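You operate a simulated robot arm through the tools that you are given. There is no shell and no other tool. Be economical: measure what you need, move in short steps, check, and stop when the job is done.

Carry out the task below with a simulated robot arm. There is one attempt and no reset: what you move stays moved.

TASK
Stand the chock from the packing table beside the white tape. It goes on the side that lies toward x -1.0, y +0.0 (a direction in the base frame), with about 3 cm between them.
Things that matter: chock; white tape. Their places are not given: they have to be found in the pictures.

It is judged by the outcome, as a careful person would: the job done as asked, and still so three seconds after it is handed in. It fails if anything else is knocked over, pushed out of place, dropped, spilled or broken.

THE ROBOT
A 7-joint arm with a two-finger parallel gripper, fixed in place. Base frame: the origin is at the foot of the arm, x ahead of it, y to its left, z up; the work surface is at about z = 0. Lengths are in m, angles in degrees, forces in N, time in s.
With the tool pointing down near the work surface it reaches from about 0.22 to 0.58 m from the base axis. Its first joint turns from -66.0 to 66.0 degrees. Payload 2.5 kg.
Tool frame: the origin (TCP) lies between the finger pads and is the grasp point; the fingertips stand 0.023 m ahead of it; z points along the fingers, y is the line along which they close. The gripper opens to 0.094 m. The fingers are 0.038 m wide and 0.01 m thick; the gripper's body (0.054 by 0.096 m) begins 0.039 m behind the TCP.
Orientation is that of the tool frame in the base frame, as [roll, pitch, yaw] about the fixed x, y, z axes, in that order (R = Rz(yaw) Ry(pitch) Rx(roll)). With the fingers straight down and closing along the base's y, the tool's x points along the base's -x, its y along +y and its z along -z.

THE INTERFACE
- The arm moves only by the tool drive_tool. Its argument "deltas" is a list of rows, each a list of 3 entries, a list of its own where there are three numbers: the turn, a rotation vector about the tool's x, y, z in degrees, then the shift along the tool's x, y, z in m, then the closure, from 0 (fully open) to 1 (shut). In form: [[[wx, wy, wz], [x, y, z], fingers], ...]. A call has 1 to 20 rows; each row is the pose to reach, as a shift and turn from the pose commanded when the call began, along the tool's axes at that moment. A row lasts 0.2 s, in which the tool goes at most 0.05 m and 8.6 degrees; a call with a longer step from one row to the next is refused whole, and so is a gripper value outside its range. A pose out of reach is approached as far as the arm can. The call stops where the force on the tool passes 40 N (or 10 N more than at its start, if that is more) or the arm is blocked; 0.2 s more then pass. The fingers move at their own pace (about 0.108 m/s each) and stop on an object; they squeeze with about 30 N. The grip force told is the motor's: it shows also when the fingers shut on nothing. Time passes only in rows, and 0.2 s behind the last, so rows that repeat a pose let the fingers close. It gives the time, the measured TCP pose, the force on the tool (base axes), the opening and the grip force at its end, in the units of the frame above (readings bear some noise).
- Cameras (640 x 400 px; columns grow to the right, rows downward): "scene" is fixed at [0.1233, -0.4109, 0.5416]; the picture's right is [0.79, -0.61, 0.00], its down [-0.36, -0.47, -0.80] and it looks along [0.49, 0.64, -0.59] (base axes); focal length 354 px, centre (320, 200). "wrist" rides on the gripper at [-0.039, 0, -0.044] in the tool frame; the picture's right is [0.00, -1.00, 0.00], its down [0.97, 0.00, -0.24] and it looks along [0.24, 0.00, 0.97] (tool axes); focal length 218 px, centre (320, 200).
- camera(camera): a new picture of that camera. No time passes.
- measure_at(camera, pixels): for up to 12 pixels [column, row] of the newest picture of that camera ("zoom" is the newest enlarged one), the place [x, y, z] in the base frame of the surface seen there, good to about 0.002 m. No time passes.
- close_up(camera, box): a new picture of the part [left, top, right, bottom] of that camera's present view, enlarged. No time passes.
- sign_off(): hands the job in; it is judged then, once.

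Work in short steps. Measure before you move; look again where a grasp or a placing could have gone wrong, and mend it. You have 60 turns and 24 pictures in all, the two below and enlarged ones among them. Open the gripper and draw the arm clear of the work before you hand the job in, unless the task says otherwise; then end with one line.

The tools are called after ">>>" by a JSON object that holds its "method" and its "body". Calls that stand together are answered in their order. drive_tool: Moves the arm, as the interface text tells. Its arguments: {"type":"object","properties":{"deltas":{"type":"array","items":{"type":"array"}}},"required":["deltas"]} The other tools are called the same way: camera (camera) takes a picture; measure_at (camera, pixels) gives the place of the surface under pixels of a picture; close_up (camera, box) takes an enlarged picture of a part of a camera's view; sign_off () hands the job in.

At the start:

```text
clock: 0.0
position: [0.3352, -0.1509, 0.2985]
orientation: [180.0, 0.0, 180.0]
wrist_force: [0.6, 0.1, 0.2]
width: 0.0941
grip_force: 0.1
```

scene: 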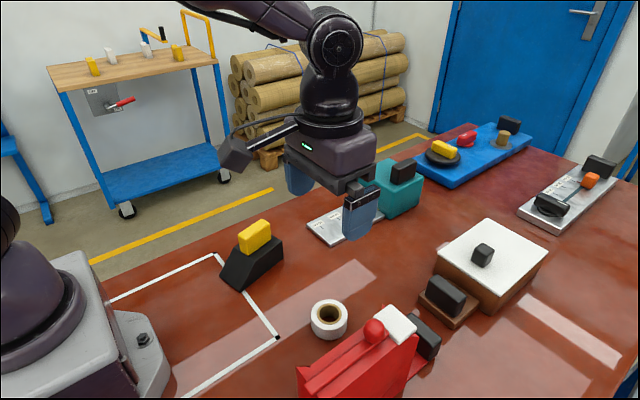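
wrist: 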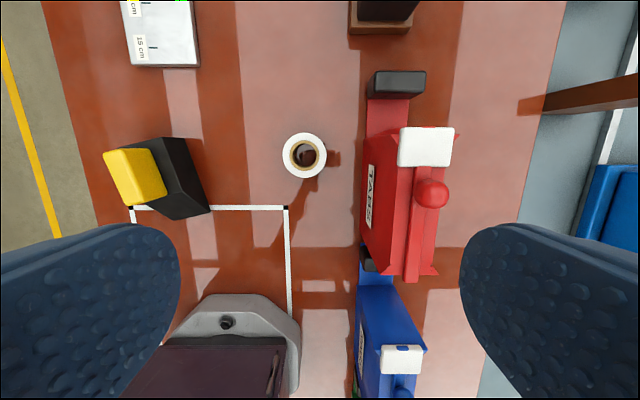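

The pictures show a black wedge with a yellow block around scene (252,255) and a white roll at (328,320). I take close-ups to identify both.

>>> {"method": "close_up", "body": {"camera": "scene", "box": [200, 200, 360, 350]}}

>>> {"method": "close_up", "body": {"camera": "scene", "box": [300, 100, 640, 400]}}

>>> {"method": "measure_at", "body": {"camera": "scene", "pixels": [[255, 228], [250, 245], [225, 285], [245, 288], [282, 240], [328, 306], [312, 320], [346, 322], [328, 340], [270, 262]]}}

>>> {"method": "measure_at", "body": {"camera": "wrist", "pixels": [[108, 152], [154, 150], [118, 205], [166, 198], [140, 140], [186, 139], [208, 209], [170, 218], [282, 155], [327, 155], [304, 132], [304, 178]]}}

```text
2.67 times, centred on (280, 275) of scene
```

zoom: 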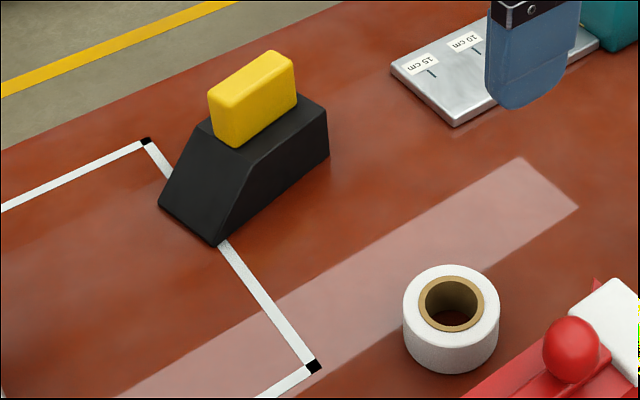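

```text
1.33 times, centred on (470, 250) of scene
```

zoom: 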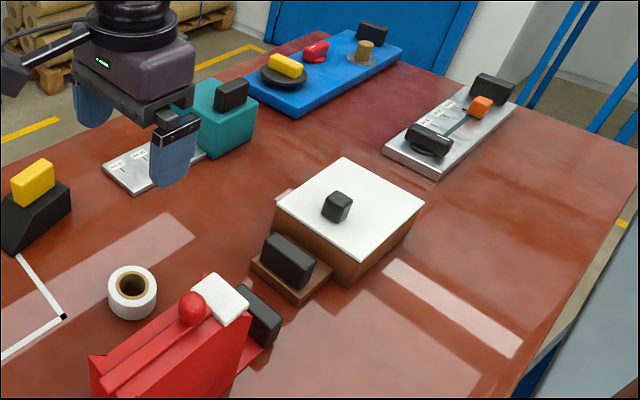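

```text
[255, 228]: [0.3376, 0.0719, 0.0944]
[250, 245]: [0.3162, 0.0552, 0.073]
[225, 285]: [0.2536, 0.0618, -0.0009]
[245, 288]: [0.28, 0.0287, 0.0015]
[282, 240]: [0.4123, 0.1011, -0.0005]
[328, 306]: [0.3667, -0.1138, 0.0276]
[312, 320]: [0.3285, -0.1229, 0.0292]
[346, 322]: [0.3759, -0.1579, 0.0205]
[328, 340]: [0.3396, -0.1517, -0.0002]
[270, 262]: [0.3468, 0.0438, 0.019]
```

```text
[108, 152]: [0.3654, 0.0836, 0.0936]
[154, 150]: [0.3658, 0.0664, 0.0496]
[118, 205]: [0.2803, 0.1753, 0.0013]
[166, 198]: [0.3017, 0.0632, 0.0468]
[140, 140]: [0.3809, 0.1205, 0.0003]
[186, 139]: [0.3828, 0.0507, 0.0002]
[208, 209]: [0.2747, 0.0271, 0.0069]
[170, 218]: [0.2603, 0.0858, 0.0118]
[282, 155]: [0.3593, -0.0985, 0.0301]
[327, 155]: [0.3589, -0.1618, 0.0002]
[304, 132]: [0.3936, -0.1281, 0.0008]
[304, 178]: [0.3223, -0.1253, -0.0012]
```

The black wedge with the yellow grip is the chock, and the white roll is the tape. I measure the chock's corners and grip edges, staying slightly inside each edge.

>>> {"method": "measure_at", "body": {"camera": "scene", "pixels": [[240, 234], [263, 221], [269, 224], [246, 238], [221, 276], [240, 290], [281, 256], [281, 243], [246, 254], [269, 240], [275, 238], [236, 250]]}}

>>> {"method": "measure_at", "body": {"camera": "wrist", "pixels": [[107, 155], [146, 151], [160, 197], [123, 203], [134, 178], [170, 142], [186, 143], [205, 205], [178, 215], [190, 170], [302, 138], [290, 155]]}}

>>> {"method": "close_up", "body": {"camera": "wrist", "box": [80, 100, 400, 300]}}

```text
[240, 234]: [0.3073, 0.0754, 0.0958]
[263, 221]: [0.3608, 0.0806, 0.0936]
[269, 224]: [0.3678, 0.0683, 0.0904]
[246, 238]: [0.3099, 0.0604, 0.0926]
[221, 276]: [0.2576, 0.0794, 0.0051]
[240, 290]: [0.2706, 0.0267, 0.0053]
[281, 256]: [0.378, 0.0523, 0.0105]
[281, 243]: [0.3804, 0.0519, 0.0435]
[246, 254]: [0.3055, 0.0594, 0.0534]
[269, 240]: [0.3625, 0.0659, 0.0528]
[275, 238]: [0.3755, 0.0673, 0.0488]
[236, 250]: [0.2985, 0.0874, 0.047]
```

```text
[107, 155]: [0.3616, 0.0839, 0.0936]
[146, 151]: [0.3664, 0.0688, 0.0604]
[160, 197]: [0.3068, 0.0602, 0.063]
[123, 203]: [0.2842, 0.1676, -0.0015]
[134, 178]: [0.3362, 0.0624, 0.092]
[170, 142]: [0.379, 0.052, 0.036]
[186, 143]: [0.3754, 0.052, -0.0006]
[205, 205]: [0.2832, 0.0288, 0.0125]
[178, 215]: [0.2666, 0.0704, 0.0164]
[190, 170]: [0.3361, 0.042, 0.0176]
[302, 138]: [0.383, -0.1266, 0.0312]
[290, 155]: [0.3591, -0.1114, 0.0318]
```

```text
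2.00 times, centred on (240, 200) of wrist
```

zoom: 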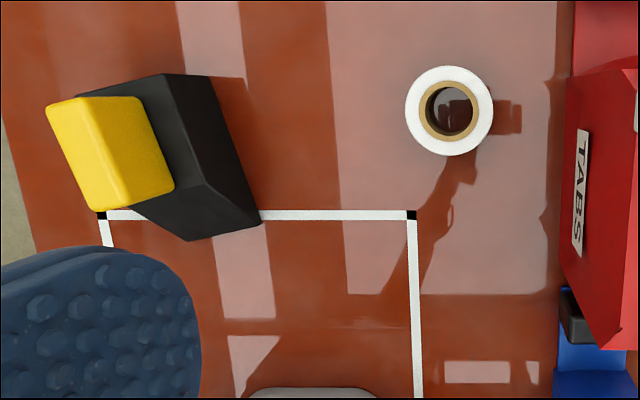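

The chock lies at about 10–13° yaw with its grip centred near (0.337, 0.071). The roll is centred near (0.361, -0.129) with a radius of about 0.031. I move to hover over the grip and look again.

>>> {"method": "drive_tool", "body": {"deltas": [[[0, 0, -1.5], [0, 0.036, 0.016], 0], [[0, 0, -3], [-0.001, 0.073, 0.032], 0], [[0, 0, -5], [-0.001, 0.11, 0.049], 0], [[0, 0, -7], [-0.001, 0.147, 0.065], 0], [[0, 0, -9], [-0.002, 0.184, 0.082], 0], [[0, 0, -11], [-0.002, 0.222, 0.0985], 0], [[0, 0, -11], [-0.002, 0.222, 0.0985], 0]]}}

>>> {"method": "camera", "body": {"camera": "wrist"}}

>>> {"method": "close_up", "body": {"camera": "scene", "box": [180, 160, 340, 310]}}

```text
clock: 1.6
position: [0.337, 0.0721, 0.2]
orientation: [180.0, 0.1, -168.9]
wrist_force: [0.0, 0.8, 0.5]
width: 0.0942
grip_force: 0.2
```

```text
18 pictures are left
```

wrist: 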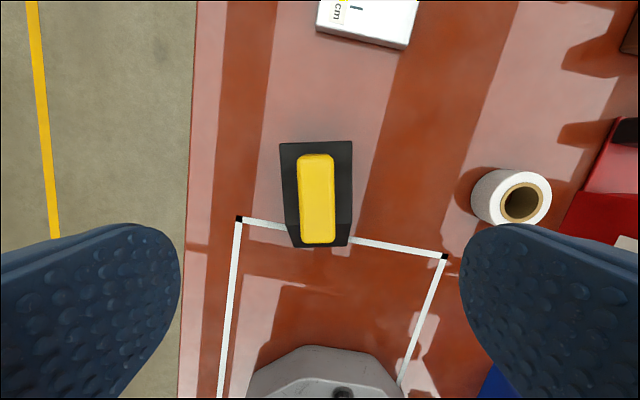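

```text
2.67 times, centred on (260, 235) of scene
```

zoom: 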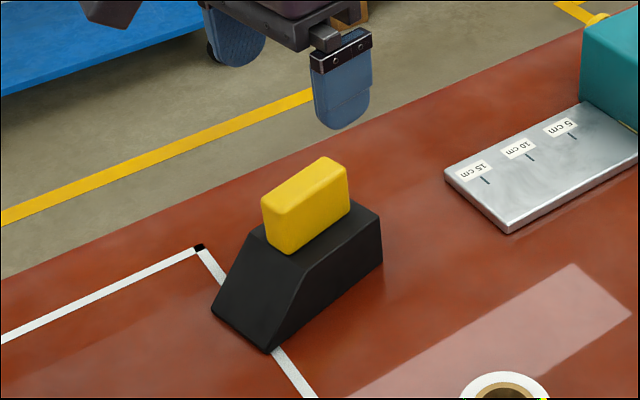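

The grip is almost centred under the tool (columns 299–334, rows 155–243). I measure its edges and the chock's rear edge.

>>> {"method": "measure_at", "body": {"camera": "wrist", "pixels": [[302, 160], [331, 160], [304, 235], [332, 235], [317, 157], [317, 241], [282, 146], [349, 145], [292, 243], [347, 242], [288, 200], [346, 200]]}}

```text
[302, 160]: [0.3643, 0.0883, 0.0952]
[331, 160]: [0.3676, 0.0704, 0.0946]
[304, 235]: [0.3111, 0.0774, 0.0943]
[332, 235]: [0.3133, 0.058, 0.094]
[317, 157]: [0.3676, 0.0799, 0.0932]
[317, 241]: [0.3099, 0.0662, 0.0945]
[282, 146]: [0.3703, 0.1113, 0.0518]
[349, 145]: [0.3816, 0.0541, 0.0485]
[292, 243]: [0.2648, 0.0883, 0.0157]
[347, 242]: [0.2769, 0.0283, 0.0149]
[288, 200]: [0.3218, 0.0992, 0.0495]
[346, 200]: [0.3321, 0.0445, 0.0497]
```

The grip centre is (0.339, 0.0735) at yaw about 12.5°. I descend so the fingertips stop just above the chock's top at z 0.05, then close.

>>> {"method": "drive_tool", "body": {"deltas": [[[0, 0, -1.5], [-0.0023, 0.001, 0.03], 0], [[0, 0, -1.5], [-0.0023, 0.001, 0.065], 0], [[0, 0, -1.5], [-0.0023, 0.001, 0.095], 0], [[0, 0, -1.5], [-0.0023, 0.001, 0.112], 0], [[0, 0, -1.5], [-0.0023, 0.001, 0.12], 0], [[0, 0, -1.5], [-0.0023, 0.001, 0.12], 0.5], [[0, 0, -1.5], [-0.0023, 0.001, 0.12], 1], [[0, 0, -1.5], [-0.0023, 0.001, 0.12], 1], [[0, 0, -1.5], [-0.0023, 0.001, 0.12], 1]]}}

>>> {"method": "close_up", "body": {"camera": "scene", "box": [180, 160, 340, 310]}}

```text
clock: 3.6
position: [0.3397, 0.0714, 0.0807]
orientation: [180.0, 0.0, -167.5]
wrist_force: [0.0, 0.4, -0.1]
width: 0.0257
grip_force: 29.8
```

```text
2.67 times, centred on (260, 235) of scene
```

zoom: 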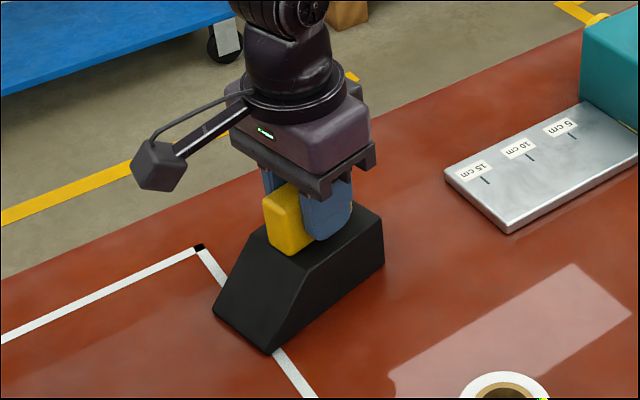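

The grip holds at width 0.0257 with 30 N. I lift straight up by 8 cm.

>>> {"method": "drive_tool", "body": {"deltas": [[[0, 0, 0], [0, 0, -0.01], 1], [[0, 0, 0], [0, 0, -0.03], 1], [[0, 0, 0], [0, 0, -0.055], 1], [[0, 0, 0], [0, 0, -0.08], 1], [[0, 0, 0], [0, 0, -0.08], 1]]}}

>>> {"method": "camera", "body": {"camera": "scene"}}

```text
clock: 4.8
position: [0.3395, 0.0726, 0.16]
orientation: [179.9, 0.0, -167.5]
wrist_force: [-0.2, -0.2, -3.2]
width: 0.0261
grip_force: 30.1
```

```text
15 pictures are left
```

scene: 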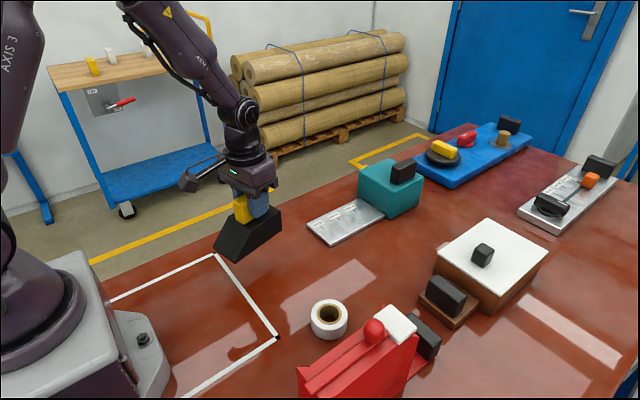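

The chock lifted cleanly. I check the clearances around the destination: the base flange, the red box and the roll.

>>> {"method": "measure_at", "body": {"camera": "scene", "pixels": [[158, 330], [166, 380], [150, 360], [300, 372], [300, 395], [378, 318], [312, 318], [313, 332], [320, 337], [328, 300], [346, 318], [278, 337]]}}

```text
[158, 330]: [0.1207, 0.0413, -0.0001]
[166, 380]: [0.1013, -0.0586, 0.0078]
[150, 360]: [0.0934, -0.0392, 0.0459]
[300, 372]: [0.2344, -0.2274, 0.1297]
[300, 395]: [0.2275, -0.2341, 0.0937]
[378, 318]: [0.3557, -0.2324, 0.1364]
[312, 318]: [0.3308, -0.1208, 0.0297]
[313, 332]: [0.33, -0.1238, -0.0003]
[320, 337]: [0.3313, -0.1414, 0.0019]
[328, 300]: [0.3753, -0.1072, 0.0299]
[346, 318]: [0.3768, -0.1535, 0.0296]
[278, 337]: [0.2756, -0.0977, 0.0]
```

The destination is clear: the base flange ends near x 0.12, and the red box lies at y below -0.22. I carry the chock over to (0.261, -0.129) at this height, turning it to yaw 0.

>>> {"method": "drive_tool", "body": {"deltas": [[[0, 0, 1], [0.01, -0.015, 0], 1], [[0, 0, 2.5], [0.025, -0.0374, 0], 1], [[0, 0, 4.5], [0.042, -0.063, 0], 1], [[0, 0, 6.5], [0.06, -0.09, 0], 1], [[0, 0, 8.5], [0.078, -0.117, 0], 1], [[0, 0, 10.5], [0.096, -0.1435, 0], 1], [[0, 0, 12], [0.111, -0.166, 0], 1], [[0, 0, 12.5], [0.1203, -0.1798, 0], 1], [[0, 0, 12.5], [0.1203, -0.1798, 0], 1]]}}

>>> {"method": "close_up", "body": {"camera": "scene", "box": [140, 220, 380, 400]}}

>>> {"method": "camera", "body": {"camera": "wrist"}}

```text
clock: 6.8
position: [0.2615, -0.1294, 0.1594]
orientation: [180.0, 0.0, -180.0]
wrist_force: [0.1, 0.6, -3.5]
width: 0.0258
grip_force: 30.1
```

```text
2.22 times, centred on (260, 310) of scene
```

zoom: 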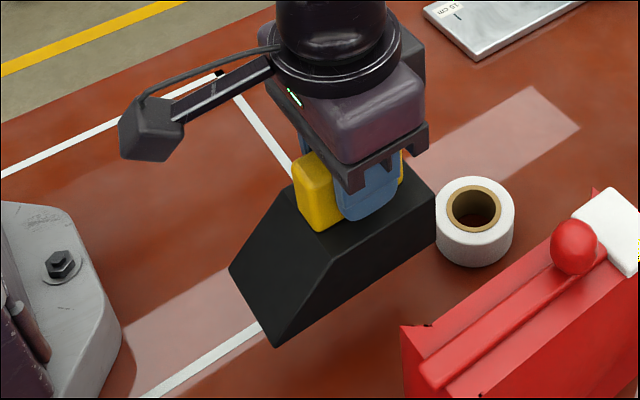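

```text
13 pictures are left
```

wrist: 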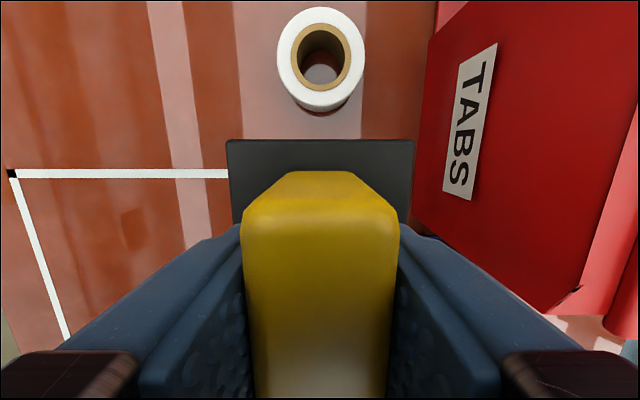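

The chock hangs level and square. I measure its rear edge (row 142) and the roll's near edge before lowering.

>>> {"method": "measure_at", "body": {"camera": "wrist", "pixels": [[232, 143], [320, 143], [408, 143], [320, 105], [321, 100], [280, 60], [363, 60], [321, 12], [470, 200], [425, 220]]}}

>>> {"method": "measure_at", "body": {"camera": "zoom", "pixels": [[434, 195], [434, 220], [404, 335], [415, 385]]}}

```text
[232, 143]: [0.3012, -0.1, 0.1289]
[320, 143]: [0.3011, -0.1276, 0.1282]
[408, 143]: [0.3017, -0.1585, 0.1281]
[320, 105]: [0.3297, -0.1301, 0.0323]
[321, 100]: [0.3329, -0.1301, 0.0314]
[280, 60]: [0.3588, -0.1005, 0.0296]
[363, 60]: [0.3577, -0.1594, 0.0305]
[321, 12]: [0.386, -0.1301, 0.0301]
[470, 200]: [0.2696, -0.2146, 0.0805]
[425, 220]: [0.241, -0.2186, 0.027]
```

```text
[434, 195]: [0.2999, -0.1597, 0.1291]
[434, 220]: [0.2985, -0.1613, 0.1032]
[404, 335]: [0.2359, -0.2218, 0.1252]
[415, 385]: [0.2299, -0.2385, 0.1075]
```

The gap is about 2.8 cm, so I shift 2 mm back and lower slowly to table contact.

>>> {"method": "drive_tool", "body": {"deltas": [[[0, 0, 0], [0.002, 0, 0.02], 1], [[0, 0, 0], [0.002, 0, 0.045], 1], [[0, 0, 0], [0.002, 0, 0.062], 1], [[0, 0, 0], [0.002, 0, 0.071], 1], [[0, 0, 0], [0.002, 0, 0.075], 1], [[0, 0, 0], [0.002, 0, 0.0775], 1], [[0, 0, 0], [0.002, 0, 0.079], 1], [[0, 0, 0], [0.002, 0, 0.079], 1]]}}

>>> {"method": "close_up", "body": {"camera": "scene", "box": [140, 220, 380, 400]}}

```text
clock: 8.6
position: [0.2568, -0.1305, 0.0811]
orientation: [180.0, 0.0, 180.0]
wrist_force: [-0.3, 0.3, -2.2]
width: 0.0261
grip_force: 29.9
```

```text
2.22 times, centred on (260, 310) of scene
```

zoom: 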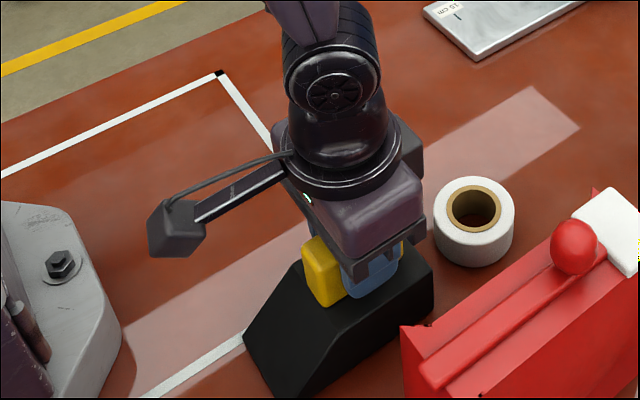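

Wrist force has eased from -3.5 to -2.2 N, so the chock is about touching. I press 1.5 mm further and check the gap.

>>> {"method": "drive_tool", "body": {"deltas": [[[0, 0, 0], [0, 0, 0.001], 1], [[0, 0, 0], [0, 0, 0.0015], 1], [[0, 0, 0], [0, 0, 0.0015], 1]]}}

>>> {"method": "camera", "body": {"camera": "wrist"}}

>>> {"method": "measure_at", "body": {"camera": "wrist", "pixels": [[232, 143], [320, 143], [408, 143], [320, 146], [280, 150]]}}

>>> {"method": "measure_at", "body": {"camera": "zoom", "pixels": [[430, 275], [431, 300], [430, 312], [280, 392], [243, 345]]}}

```text
clock: 9.4
position: [0.2581, -0.1304, 0.0803]
orientation: [180.0, 0.0, -179.9]
wrist_force: [-9.4, 3.9, 28.1]
width: 0.0259
grip_force: 29.9
```

```text
11 pictures are left
```

wrist: 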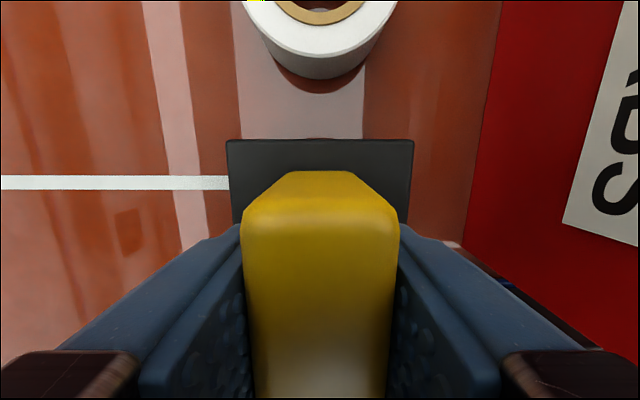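

```text
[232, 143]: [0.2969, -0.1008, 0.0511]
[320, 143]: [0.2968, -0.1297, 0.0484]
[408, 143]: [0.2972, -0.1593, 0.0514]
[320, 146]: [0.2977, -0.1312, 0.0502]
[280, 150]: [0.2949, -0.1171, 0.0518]
```

```text
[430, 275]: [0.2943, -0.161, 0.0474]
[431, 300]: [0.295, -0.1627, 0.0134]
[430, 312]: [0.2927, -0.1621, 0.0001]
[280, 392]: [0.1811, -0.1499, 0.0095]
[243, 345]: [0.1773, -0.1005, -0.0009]
```

The chock rests firmly on the table with a gap of about 3.1 cm. I ease the push off, open partway, and rise straight up.

>>> {"method": "drive_tool", "body": {"deltas": [[[0, 0, 0], [0, 0, -0.0012], 1], [[0, 0, 0], [0, 0, -0.0015], 0.8], [[0, 0, 0], [0, 0, -0.0015], 0.4], [[0, 0, 0], [0, 0, -0.0015], 0.4], [[0, 0, 0], [0, 0, -0.01], 0.4], [[0, 0, 0], [0, 0, -0.03], 0.4], [[0, 0, 0], [0, 0, -0.06], 0.4], [[0, 0, 0], [0, 0, -0.1], 0.4], [[0, 0, 0], [0, 0, -0.145], 0], [[0, 0, 0], [-0.02, 0, -0.185], 0], [[0, 0, 0], [-0.05, 0, -0.205], 0], [[0, 0, 0], [-0.05, 0, -0.205], 0]]}}

>>> {"method": "camera", "body": {"camera": "scene"}}

>>> {"method": "camera", "body": {"camera": "wrist"}}

```text
clock: 12.0
position: [0.3084, -0.1317, 0.2848]
orientation: [179.9, 0.0, 179.9]
wrist_force: [-0.1, -0.4, -0.3]
width: 0.0944
grip_force: 0.2
```

```text
10 pictures are left
```

scene: 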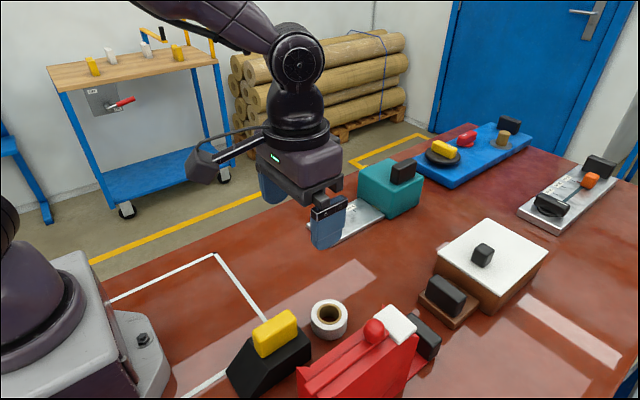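

```text
9 pictures are left
```

wrist: 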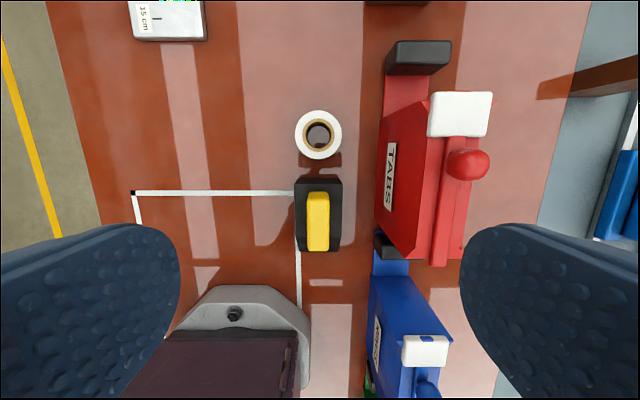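

The chock stands upright and square behind the roll in the new pictures. I make one last check of the gap.

>>> {"method": "measure_at", "body": {"camera": "wrist", "pixels": [[300, 181], [320, 181], [338, 181], [318, 157], [318, 154], [318, 111], [298, 134], [340, 134]]}}

```text
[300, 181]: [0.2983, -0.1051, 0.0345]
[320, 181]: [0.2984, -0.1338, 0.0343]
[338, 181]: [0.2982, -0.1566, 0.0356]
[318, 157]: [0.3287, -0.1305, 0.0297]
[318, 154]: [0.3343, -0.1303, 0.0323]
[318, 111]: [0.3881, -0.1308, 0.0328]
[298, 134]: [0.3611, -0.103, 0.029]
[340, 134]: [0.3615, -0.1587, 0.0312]
```

The gap is about 3 cm, the gripper is open, and the arm is clear, so I hand the job in.

>>> {"method": "sign_off", "body": {}}

```text
The job is handed in.
```

The chock now stands upright on the −x side of the white tape roll, with a measured gap of about 3 cm; nothing else was moved.
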